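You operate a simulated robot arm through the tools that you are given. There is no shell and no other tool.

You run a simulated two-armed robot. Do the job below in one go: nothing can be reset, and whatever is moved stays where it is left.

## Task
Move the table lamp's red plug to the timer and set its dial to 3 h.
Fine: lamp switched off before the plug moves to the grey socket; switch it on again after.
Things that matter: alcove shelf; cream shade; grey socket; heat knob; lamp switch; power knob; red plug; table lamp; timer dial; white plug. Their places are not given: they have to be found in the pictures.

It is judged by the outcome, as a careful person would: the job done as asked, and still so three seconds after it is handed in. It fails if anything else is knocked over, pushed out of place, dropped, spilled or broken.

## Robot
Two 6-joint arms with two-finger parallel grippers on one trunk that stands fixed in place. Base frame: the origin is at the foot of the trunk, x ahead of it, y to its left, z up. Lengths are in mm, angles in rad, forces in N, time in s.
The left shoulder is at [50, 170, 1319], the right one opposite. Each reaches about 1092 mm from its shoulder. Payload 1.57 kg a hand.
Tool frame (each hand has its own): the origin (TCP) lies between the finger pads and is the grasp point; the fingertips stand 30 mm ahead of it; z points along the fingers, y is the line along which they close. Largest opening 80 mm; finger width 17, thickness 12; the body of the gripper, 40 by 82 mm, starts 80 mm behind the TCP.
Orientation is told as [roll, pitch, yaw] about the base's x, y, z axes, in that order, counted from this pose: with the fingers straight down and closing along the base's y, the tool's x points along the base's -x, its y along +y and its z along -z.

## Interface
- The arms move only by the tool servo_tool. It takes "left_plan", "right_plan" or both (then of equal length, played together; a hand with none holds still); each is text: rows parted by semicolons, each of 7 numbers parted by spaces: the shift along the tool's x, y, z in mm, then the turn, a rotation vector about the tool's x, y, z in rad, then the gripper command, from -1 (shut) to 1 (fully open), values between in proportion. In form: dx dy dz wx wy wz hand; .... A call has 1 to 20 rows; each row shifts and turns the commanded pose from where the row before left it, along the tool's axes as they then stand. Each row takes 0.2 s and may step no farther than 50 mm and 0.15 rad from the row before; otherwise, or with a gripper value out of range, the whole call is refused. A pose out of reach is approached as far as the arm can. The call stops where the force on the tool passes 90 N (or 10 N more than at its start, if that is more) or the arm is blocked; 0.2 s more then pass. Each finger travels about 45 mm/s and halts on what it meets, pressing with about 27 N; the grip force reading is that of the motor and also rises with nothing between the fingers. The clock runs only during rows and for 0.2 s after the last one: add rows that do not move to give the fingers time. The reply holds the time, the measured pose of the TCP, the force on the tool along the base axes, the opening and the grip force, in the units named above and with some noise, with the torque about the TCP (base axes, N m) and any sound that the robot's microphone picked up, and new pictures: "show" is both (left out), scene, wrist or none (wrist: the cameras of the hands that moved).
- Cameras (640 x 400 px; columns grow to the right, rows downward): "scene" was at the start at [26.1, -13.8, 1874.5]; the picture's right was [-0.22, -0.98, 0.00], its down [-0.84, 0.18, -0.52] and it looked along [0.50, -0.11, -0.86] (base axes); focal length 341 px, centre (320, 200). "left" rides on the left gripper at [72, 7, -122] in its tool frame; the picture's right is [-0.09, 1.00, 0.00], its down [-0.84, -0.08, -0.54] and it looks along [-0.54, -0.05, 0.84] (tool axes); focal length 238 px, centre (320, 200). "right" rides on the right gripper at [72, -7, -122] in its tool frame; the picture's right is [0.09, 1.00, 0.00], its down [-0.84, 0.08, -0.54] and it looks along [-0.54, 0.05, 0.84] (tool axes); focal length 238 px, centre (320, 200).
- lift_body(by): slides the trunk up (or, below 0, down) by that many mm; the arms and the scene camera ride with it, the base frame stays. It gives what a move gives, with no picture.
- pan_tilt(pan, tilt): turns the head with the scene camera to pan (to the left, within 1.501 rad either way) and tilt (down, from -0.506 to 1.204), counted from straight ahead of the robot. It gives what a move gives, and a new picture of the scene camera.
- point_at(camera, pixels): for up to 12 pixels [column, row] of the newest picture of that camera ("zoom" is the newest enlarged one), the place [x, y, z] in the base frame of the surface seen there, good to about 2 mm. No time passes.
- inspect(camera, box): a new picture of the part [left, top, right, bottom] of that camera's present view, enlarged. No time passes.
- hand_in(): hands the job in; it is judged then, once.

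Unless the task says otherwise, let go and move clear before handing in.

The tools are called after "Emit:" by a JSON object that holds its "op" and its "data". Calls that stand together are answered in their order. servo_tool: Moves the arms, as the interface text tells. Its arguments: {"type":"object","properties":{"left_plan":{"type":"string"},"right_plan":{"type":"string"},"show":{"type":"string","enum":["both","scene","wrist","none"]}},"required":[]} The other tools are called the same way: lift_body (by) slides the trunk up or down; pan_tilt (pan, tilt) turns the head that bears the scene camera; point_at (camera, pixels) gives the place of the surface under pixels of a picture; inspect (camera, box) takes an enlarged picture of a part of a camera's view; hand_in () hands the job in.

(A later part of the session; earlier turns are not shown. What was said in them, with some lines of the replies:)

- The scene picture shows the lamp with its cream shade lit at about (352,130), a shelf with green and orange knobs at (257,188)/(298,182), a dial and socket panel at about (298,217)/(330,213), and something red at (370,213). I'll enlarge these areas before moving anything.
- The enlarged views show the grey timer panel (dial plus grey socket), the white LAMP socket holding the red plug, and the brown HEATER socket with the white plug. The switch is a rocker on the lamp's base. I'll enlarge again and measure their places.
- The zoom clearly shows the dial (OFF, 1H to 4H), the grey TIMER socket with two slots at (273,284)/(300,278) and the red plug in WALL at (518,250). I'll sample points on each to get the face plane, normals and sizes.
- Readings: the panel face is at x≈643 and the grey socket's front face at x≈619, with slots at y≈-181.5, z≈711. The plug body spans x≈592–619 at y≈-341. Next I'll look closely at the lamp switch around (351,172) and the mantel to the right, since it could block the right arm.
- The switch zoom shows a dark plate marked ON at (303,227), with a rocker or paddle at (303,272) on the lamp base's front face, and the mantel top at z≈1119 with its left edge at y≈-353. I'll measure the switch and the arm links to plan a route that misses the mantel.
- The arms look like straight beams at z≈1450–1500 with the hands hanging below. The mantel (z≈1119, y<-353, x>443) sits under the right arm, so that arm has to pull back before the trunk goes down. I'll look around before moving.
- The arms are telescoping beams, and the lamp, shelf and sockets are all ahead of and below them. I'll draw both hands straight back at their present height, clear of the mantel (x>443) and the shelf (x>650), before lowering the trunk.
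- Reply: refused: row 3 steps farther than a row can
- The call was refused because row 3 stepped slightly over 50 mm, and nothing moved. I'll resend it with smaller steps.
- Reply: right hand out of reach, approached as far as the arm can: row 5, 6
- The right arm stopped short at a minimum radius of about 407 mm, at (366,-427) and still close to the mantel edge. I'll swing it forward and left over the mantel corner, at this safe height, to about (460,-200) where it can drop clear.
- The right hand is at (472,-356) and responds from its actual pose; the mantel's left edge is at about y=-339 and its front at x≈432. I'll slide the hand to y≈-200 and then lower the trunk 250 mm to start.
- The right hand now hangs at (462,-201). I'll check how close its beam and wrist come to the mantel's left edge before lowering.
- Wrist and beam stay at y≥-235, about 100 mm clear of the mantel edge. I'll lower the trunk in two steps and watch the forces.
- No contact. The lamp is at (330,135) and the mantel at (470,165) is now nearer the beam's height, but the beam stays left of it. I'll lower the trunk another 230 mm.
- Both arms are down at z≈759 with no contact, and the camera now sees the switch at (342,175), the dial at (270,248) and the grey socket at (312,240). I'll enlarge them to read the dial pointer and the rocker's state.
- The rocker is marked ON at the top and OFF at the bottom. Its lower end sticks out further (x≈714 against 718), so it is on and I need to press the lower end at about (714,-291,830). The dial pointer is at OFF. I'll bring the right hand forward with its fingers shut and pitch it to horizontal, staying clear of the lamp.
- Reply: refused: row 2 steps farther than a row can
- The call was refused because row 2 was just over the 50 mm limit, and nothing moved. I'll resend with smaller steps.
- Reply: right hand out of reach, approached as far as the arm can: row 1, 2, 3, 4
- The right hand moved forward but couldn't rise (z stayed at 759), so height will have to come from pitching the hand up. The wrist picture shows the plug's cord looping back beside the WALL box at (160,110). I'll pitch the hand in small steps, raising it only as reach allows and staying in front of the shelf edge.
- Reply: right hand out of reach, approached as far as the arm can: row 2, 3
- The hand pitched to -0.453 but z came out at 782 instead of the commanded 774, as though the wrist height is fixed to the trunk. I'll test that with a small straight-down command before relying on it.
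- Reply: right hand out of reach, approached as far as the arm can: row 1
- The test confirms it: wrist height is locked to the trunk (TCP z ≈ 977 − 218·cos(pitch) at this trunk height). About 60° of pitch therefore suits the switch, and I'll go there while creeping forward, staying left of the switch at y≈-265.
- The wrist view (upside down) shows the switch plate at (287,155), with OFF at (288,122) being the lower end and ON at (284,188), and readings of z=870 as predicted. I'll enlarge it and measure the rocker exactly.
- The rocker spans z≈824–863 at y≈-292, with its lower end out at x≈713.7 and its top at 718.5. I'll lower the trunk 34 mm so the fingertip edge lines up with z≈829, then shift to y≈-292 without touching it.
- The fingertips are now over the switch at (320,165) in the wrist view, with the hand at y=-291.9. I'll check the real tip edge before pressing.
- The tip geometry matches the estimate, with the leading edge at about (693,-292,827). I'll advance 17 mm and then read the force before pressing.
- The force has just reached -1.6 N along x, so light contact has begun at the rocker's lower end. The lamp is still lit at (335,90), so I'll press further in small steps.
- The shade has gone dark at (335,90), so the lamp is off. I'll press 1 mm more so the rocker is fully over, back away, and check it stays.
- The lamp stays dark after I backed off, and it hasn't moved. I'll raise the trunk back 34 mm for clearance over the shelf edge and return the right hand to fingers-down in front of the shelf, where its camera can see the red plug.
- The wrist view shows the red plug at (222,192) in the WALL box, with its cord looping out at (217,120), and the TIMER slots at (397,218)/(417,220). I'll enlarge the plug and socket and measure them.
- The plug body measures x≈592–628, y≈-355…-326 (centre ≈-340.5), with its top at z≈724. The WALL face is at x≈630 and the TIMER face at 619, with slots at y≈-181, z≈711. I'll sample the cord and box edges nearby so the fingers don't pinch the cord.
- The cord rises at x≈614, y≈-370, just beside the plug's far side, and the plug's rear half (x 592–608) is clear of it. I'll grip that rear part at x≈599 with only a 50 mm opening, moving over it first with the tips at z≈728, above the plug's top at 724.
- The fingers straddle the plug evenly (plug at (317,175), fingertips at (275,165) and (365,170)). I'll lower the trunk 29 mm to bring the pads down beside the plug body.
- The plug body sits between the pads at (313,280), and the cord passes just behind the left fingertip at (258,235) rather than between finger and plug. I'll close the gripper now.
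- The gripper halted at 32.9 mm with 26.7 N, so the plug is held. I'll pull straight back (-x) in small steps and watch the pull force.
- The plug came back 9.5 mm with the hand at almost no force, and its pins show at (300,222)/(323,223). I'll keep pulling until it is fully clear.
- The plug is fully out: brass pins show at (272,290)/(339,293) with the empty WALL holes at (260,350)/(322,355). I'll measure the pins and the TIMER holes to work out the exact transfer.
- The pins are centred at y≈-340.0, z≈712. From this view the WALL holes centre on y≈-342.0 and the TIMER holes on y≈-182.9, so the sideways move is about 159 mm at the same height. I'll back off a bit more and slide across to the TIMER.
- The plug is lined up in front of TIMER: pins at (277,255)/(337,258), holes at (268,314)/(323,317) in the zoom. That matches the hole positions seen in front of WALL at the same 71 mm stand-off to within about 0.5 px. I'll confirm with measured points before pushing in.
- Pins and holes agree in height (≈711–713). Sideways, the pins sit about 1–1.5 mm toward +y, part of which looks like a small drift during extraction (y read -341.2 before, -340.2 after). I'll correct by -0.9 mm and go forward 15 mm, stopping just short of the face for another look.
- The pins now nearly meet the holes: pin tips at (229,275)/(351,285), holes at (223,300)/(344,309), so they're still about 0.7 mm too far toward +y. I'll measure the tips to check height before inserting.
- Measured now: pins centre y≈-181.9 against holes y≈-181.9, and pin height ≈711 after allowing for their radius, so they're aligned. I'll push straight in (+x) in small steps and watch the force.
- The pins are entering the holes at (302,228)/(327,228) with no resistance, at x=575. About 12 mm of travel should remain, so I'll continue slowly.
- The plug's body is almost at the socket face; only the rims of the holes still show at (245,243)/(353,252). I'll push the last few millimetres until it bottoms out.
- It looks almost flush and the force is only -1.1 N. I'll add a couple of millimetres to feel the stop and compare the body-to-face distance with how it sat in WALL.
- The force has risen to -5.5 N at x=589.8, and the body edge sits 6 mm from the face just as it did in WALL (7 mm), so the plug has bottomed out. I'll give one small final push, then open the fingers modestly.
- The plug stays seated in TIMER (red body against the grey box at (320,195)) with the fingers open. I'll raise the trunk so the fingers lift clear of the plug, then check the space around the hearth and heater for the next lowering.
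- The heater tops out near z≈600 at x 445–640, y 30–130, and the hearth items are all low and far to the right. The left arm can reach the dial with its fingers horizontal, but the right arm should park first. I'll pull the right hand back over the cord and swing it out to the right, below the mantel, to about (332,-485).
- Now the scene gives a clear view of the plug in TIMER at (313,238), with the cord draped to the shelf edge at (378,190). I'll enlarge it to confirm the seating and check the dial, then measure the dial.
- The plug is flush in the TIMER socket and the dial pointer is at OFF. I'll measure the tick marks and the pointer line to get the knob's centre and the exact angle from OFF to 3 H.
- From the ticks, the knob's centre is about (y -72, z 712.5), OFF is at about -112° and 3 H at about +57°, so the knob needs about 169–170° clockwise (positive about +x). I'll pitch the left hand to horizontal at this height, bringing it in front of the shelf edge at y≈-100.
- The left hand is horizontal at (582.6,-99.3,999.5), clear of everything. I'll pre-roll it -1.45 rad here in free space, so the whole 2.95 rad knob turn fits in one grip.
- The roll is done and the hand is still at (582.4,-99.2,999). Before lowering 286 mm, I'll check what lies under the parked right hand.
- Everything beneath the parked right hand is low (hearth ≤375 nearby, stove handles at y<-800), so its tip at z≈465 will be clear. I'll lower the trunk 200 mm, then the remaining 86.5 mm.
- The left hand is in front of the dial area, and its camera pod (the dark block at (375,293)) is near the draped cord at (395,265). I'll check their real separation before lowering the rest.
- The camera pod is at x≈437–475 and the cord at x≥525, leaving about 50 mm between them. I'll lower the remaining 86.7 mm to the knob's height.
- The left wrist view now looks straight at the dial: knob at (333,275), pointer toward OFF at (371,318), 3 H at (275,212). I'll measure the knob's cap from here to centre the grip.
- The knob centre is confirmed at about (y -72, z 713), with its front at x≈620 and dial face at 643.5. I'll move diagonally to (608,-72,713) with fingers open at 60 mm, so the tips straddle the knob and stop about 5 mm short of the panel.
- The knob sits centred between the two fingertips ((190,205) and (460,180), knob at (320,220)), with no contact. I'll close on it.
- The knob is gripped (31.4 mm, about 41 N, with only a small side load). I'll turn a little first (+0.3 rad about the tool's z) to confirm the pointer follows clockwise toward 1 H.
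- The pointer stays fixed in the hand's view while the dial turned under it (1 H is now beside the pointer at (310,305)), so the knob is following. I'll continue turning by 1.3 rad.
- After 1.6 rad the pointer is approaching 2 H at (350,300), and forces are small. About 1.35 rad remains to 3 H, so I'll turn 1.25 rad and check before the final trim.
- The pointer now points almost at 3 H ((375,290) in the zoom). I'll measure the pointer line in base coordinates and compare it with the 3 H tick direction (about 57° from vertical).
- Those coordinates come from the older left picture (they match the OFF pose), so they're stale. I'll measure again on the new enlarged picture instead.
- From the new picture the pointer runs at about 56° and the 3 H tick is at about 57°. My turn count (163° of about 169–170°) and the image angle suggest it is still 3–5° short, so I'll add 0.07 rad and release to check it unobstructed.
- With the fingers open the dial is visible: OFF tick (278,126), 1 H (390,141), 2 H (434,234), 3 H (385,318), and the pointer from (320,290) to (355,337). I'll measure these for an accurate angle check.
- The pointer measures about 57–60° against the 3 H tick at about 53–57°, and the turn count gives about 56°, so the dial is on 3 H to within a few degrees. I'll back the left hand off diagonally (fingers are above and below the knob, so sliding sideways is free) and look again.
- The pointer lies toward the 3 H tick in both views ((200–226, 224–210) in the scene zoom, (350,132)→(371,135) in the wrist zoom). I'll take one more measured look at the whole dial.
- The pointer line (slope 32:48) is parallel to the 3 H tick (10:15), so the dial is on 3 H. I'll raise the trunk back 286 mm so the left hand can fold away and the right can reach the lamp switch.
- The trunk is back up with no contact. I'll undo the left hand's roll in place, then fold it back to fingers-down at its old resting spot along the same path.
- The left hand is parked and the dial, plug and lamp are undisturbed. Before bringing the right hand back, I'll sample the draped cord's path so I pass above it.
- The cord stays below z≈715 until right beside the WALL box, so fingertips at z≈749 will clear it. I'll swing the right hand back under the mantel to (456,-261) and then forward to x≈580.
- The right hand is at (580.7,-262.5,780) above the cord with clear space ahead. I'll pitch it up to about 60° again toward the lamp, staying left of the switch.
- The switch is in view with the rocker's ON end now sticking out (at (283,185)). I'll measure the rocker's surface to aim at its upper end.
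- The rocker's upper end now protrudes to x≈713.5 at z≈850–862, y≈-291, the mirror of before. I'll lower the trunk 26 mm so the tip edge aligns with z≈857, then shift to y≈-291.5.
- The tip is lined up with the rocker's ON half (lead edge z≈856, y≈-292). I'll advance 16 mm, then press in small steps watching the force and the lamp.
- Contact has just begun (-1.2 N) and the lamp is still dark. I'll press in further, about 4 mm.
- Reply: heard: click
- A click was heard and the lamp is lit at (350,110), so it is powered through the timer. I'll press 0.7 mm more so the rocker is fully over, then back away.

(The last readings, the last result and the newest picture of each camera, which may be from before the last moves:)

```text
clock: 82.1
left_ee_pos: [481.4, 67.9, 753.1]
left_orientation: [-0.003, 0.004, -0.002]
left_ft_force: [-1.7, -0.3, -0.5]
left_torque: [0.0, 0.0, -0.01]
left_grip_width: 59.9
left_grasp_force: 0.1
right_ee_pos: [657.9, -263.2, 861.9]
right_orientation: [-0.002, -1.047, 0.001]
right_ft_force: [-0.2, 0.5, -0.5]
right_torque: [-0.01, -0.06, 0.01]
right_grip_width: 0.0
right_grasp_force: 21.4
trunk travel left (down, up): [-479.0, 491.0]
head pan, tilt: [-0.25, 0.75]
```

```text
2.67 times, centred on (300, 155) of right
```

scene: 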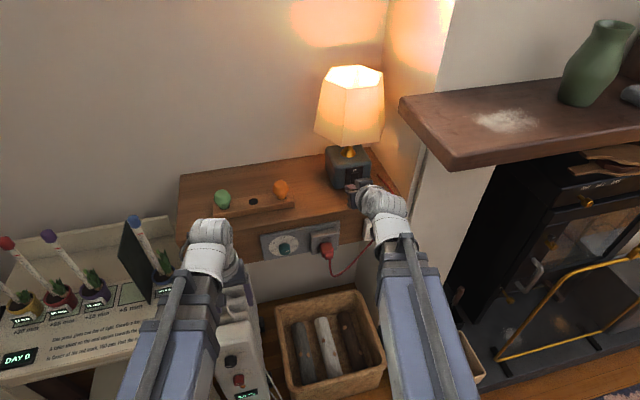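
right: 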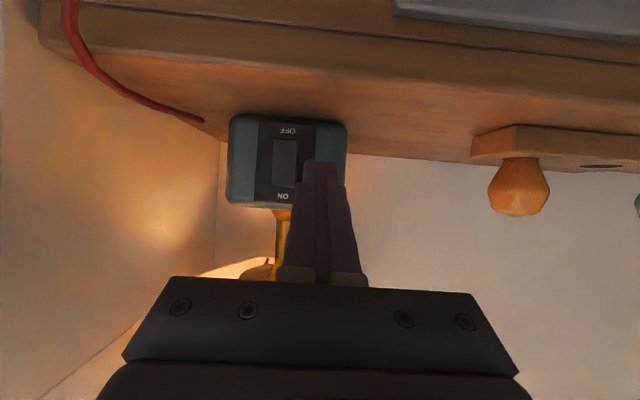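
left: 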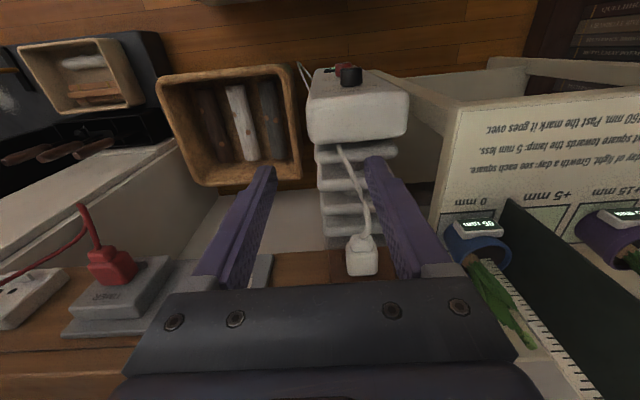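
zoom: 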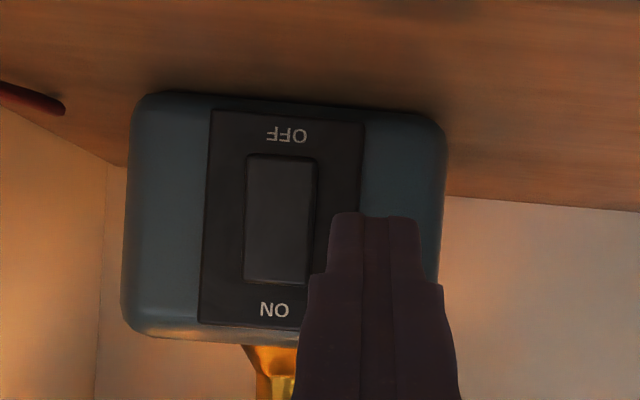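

The lamp stays lit after backing off, and the rocker is set to ON. I'll raise the trunk 26 mm, fold the right hand back along the same path, and pull it clear of the shelf and cord.

Emit:
{"op": "lift_body", "data": {"by": 26}}

Emit:
{"op": "servo_tool", "data": {"right_plan": "34.4 0 -5.6 0 0.15 0 -1; 34.3 0 -4.7 0 0.15 0 -1; 24.9 0 4.7 0 0.15 0 -1; 19.2 0 6.8 0 0.15 0 -1; 10.6 0 8.2 0 0.15 0 -1; 6.9 0 5.5 0 0.15 0 -1; 5.3 0 1.6 0 0.147 0 -1; 35 0 0 0 0 0 -1; 35 0 0 0 0 0 -1; 35 0 0 0 0 0 -1; 0 0 0 0 0 0 -1", "show": "both"}}

Emit:
{"op": "inspect", "data": {"camera": "scene", "box": [180, 50, 420, 290]}}

```text
clock: 82.8
left_ee_pos: [481.7, 68.4, 779.8]
left_orientation: [-0.003, 0.004, -0.001]
left_ft_force: [-0.1, 0.2, -0.4]
left_torque: [0.01, -0.03, 0.02]
left_grip_width: 59.8
left_grasp_force: 0.1
right_ee_pos: [657.9, -263.2, 889.3]
right_orientation: [0.0, -1.046, 0.0]
right_ft_force: [-0.6, 0.7, -0.5]
right_torque: [-0.02, -0.01, -0.01]
right_grip_width: 0.4
right_grasp_force: 21.3
trunk travel left (down, up): [-505.0, 465.0]
head pan, tilt: [-0.25, 0.75]
```

```text
clock: 85.2
left_ee_pos: [482.0, 67.5, 779.7]
left_orientation: [-0.003, 0.004, 0.0]
left_ft_force: [0.5, 0.3, -0.3]
left_torque: [0.0, -0.03, 0.02]
left_grip_width: 60.1
left_grasp_force: 0.1
right_ee_pos: [463.2, -264.8, 779.4]
right_orientation: [0.0, 0.001, -0.001]
right_ft_force: [0.6, -0.4, -0.3]
right_torque: [0.0, -0.02, 0.02]
right_grip_width: 0.0
right_grasp_force: 21.3
trunk travel left (down, up): [-505.0, 465.0]
head pan, tilt: [-0.25, 0.75]
```

scene: 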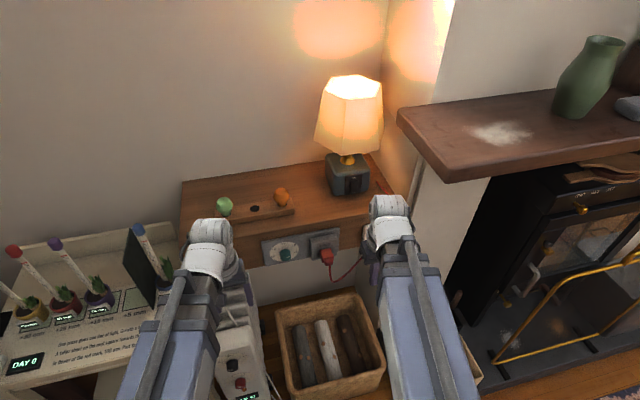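
right: 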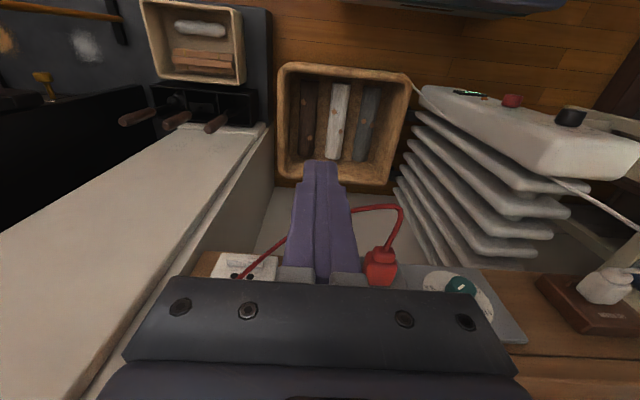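

```text
1.67 times, centred on (300, 170) of scene
```

zoom: 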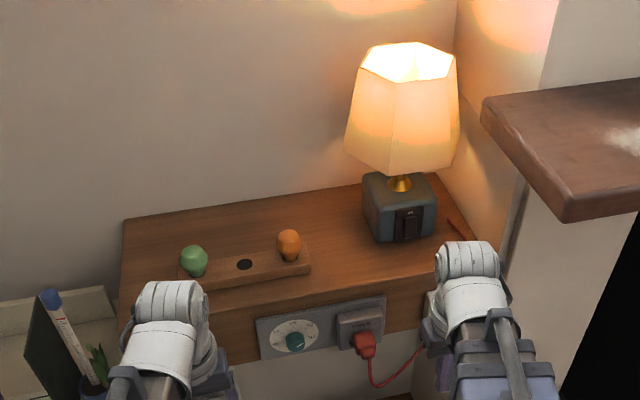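

Both hands are clear and still: the lamp is lit, the plug is in TIMER, and the heater's white plug is untouched. I'll take a last close look at the dial and plug before handing in.

Emit:
{"op": "inspect", "data": {"camera": "scene", "box": [255, 222, 345, 278]}}

Emit:
{"op": "point_at", "data": {"camera": "zoom", "pixels": [[205, 195], [240, 180], [505, 180], [480, 215], [330, 130]]}}

Emit:
{"op": "point_at", "data": {"camera": "scene", "pixels": [[338, 180], [364, 175], [352, 182], [224, 205], [282, 197]]}}

```text
7.11 times, centred on (300, 250) of scene
```

zoom: 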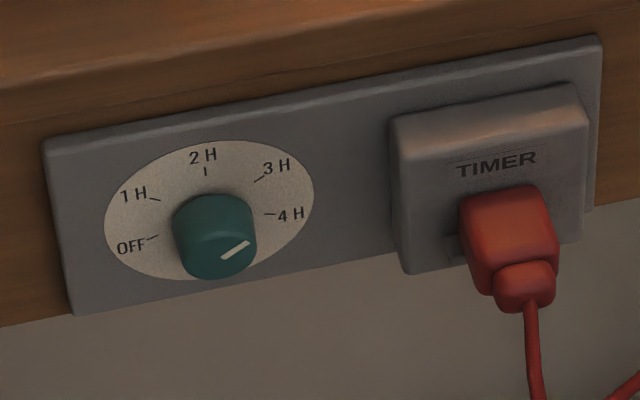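

```text
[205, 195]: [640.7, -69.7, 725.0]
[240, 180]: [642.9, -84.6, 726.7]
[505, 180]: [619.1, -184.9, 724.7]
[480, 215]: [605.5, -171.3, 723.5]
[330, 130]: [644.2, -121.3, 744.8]
```

```text
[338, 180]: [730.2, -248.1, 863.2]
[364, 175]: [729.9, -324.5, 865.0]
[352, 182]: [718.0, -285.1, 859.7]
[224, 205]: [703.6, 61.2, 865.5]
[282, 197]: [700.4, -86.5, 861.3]
```

The last views show the pointer line (222,258)→(248,242) parallel to the 3 H tick, the red plug flush in TIMER, the lamp lit with its base at the same place (front x≈730), and both hands clear. The job is complete, so I'm handing it in.

Emit:
{"op": "hand_in", "data": {}}

```text
The job is handed in.
```

The lamp's red plug is now in the grey TIMER socket, the dial is set to 3 h, and the lamp is switched on and lit through the timer. I've handed the job in; no verdict came back with it.

- **Lamp switch:** I switched the lamp off before moving the plug. I switched it back on after the plug was in and the dial was set.
- **Plug:** it is pushed fully home in TIMER, with the cord hanging loosely to the shelf edge.
- **Dial:** the pointer lines up with the 3 H mark to within a few degrees, judged from the camera pictures.
- **Surroundings:** nothing else looked moved in the final pictures. The lamp base is where it was, the heater's white plug is still in its socket, and both hands are clear.
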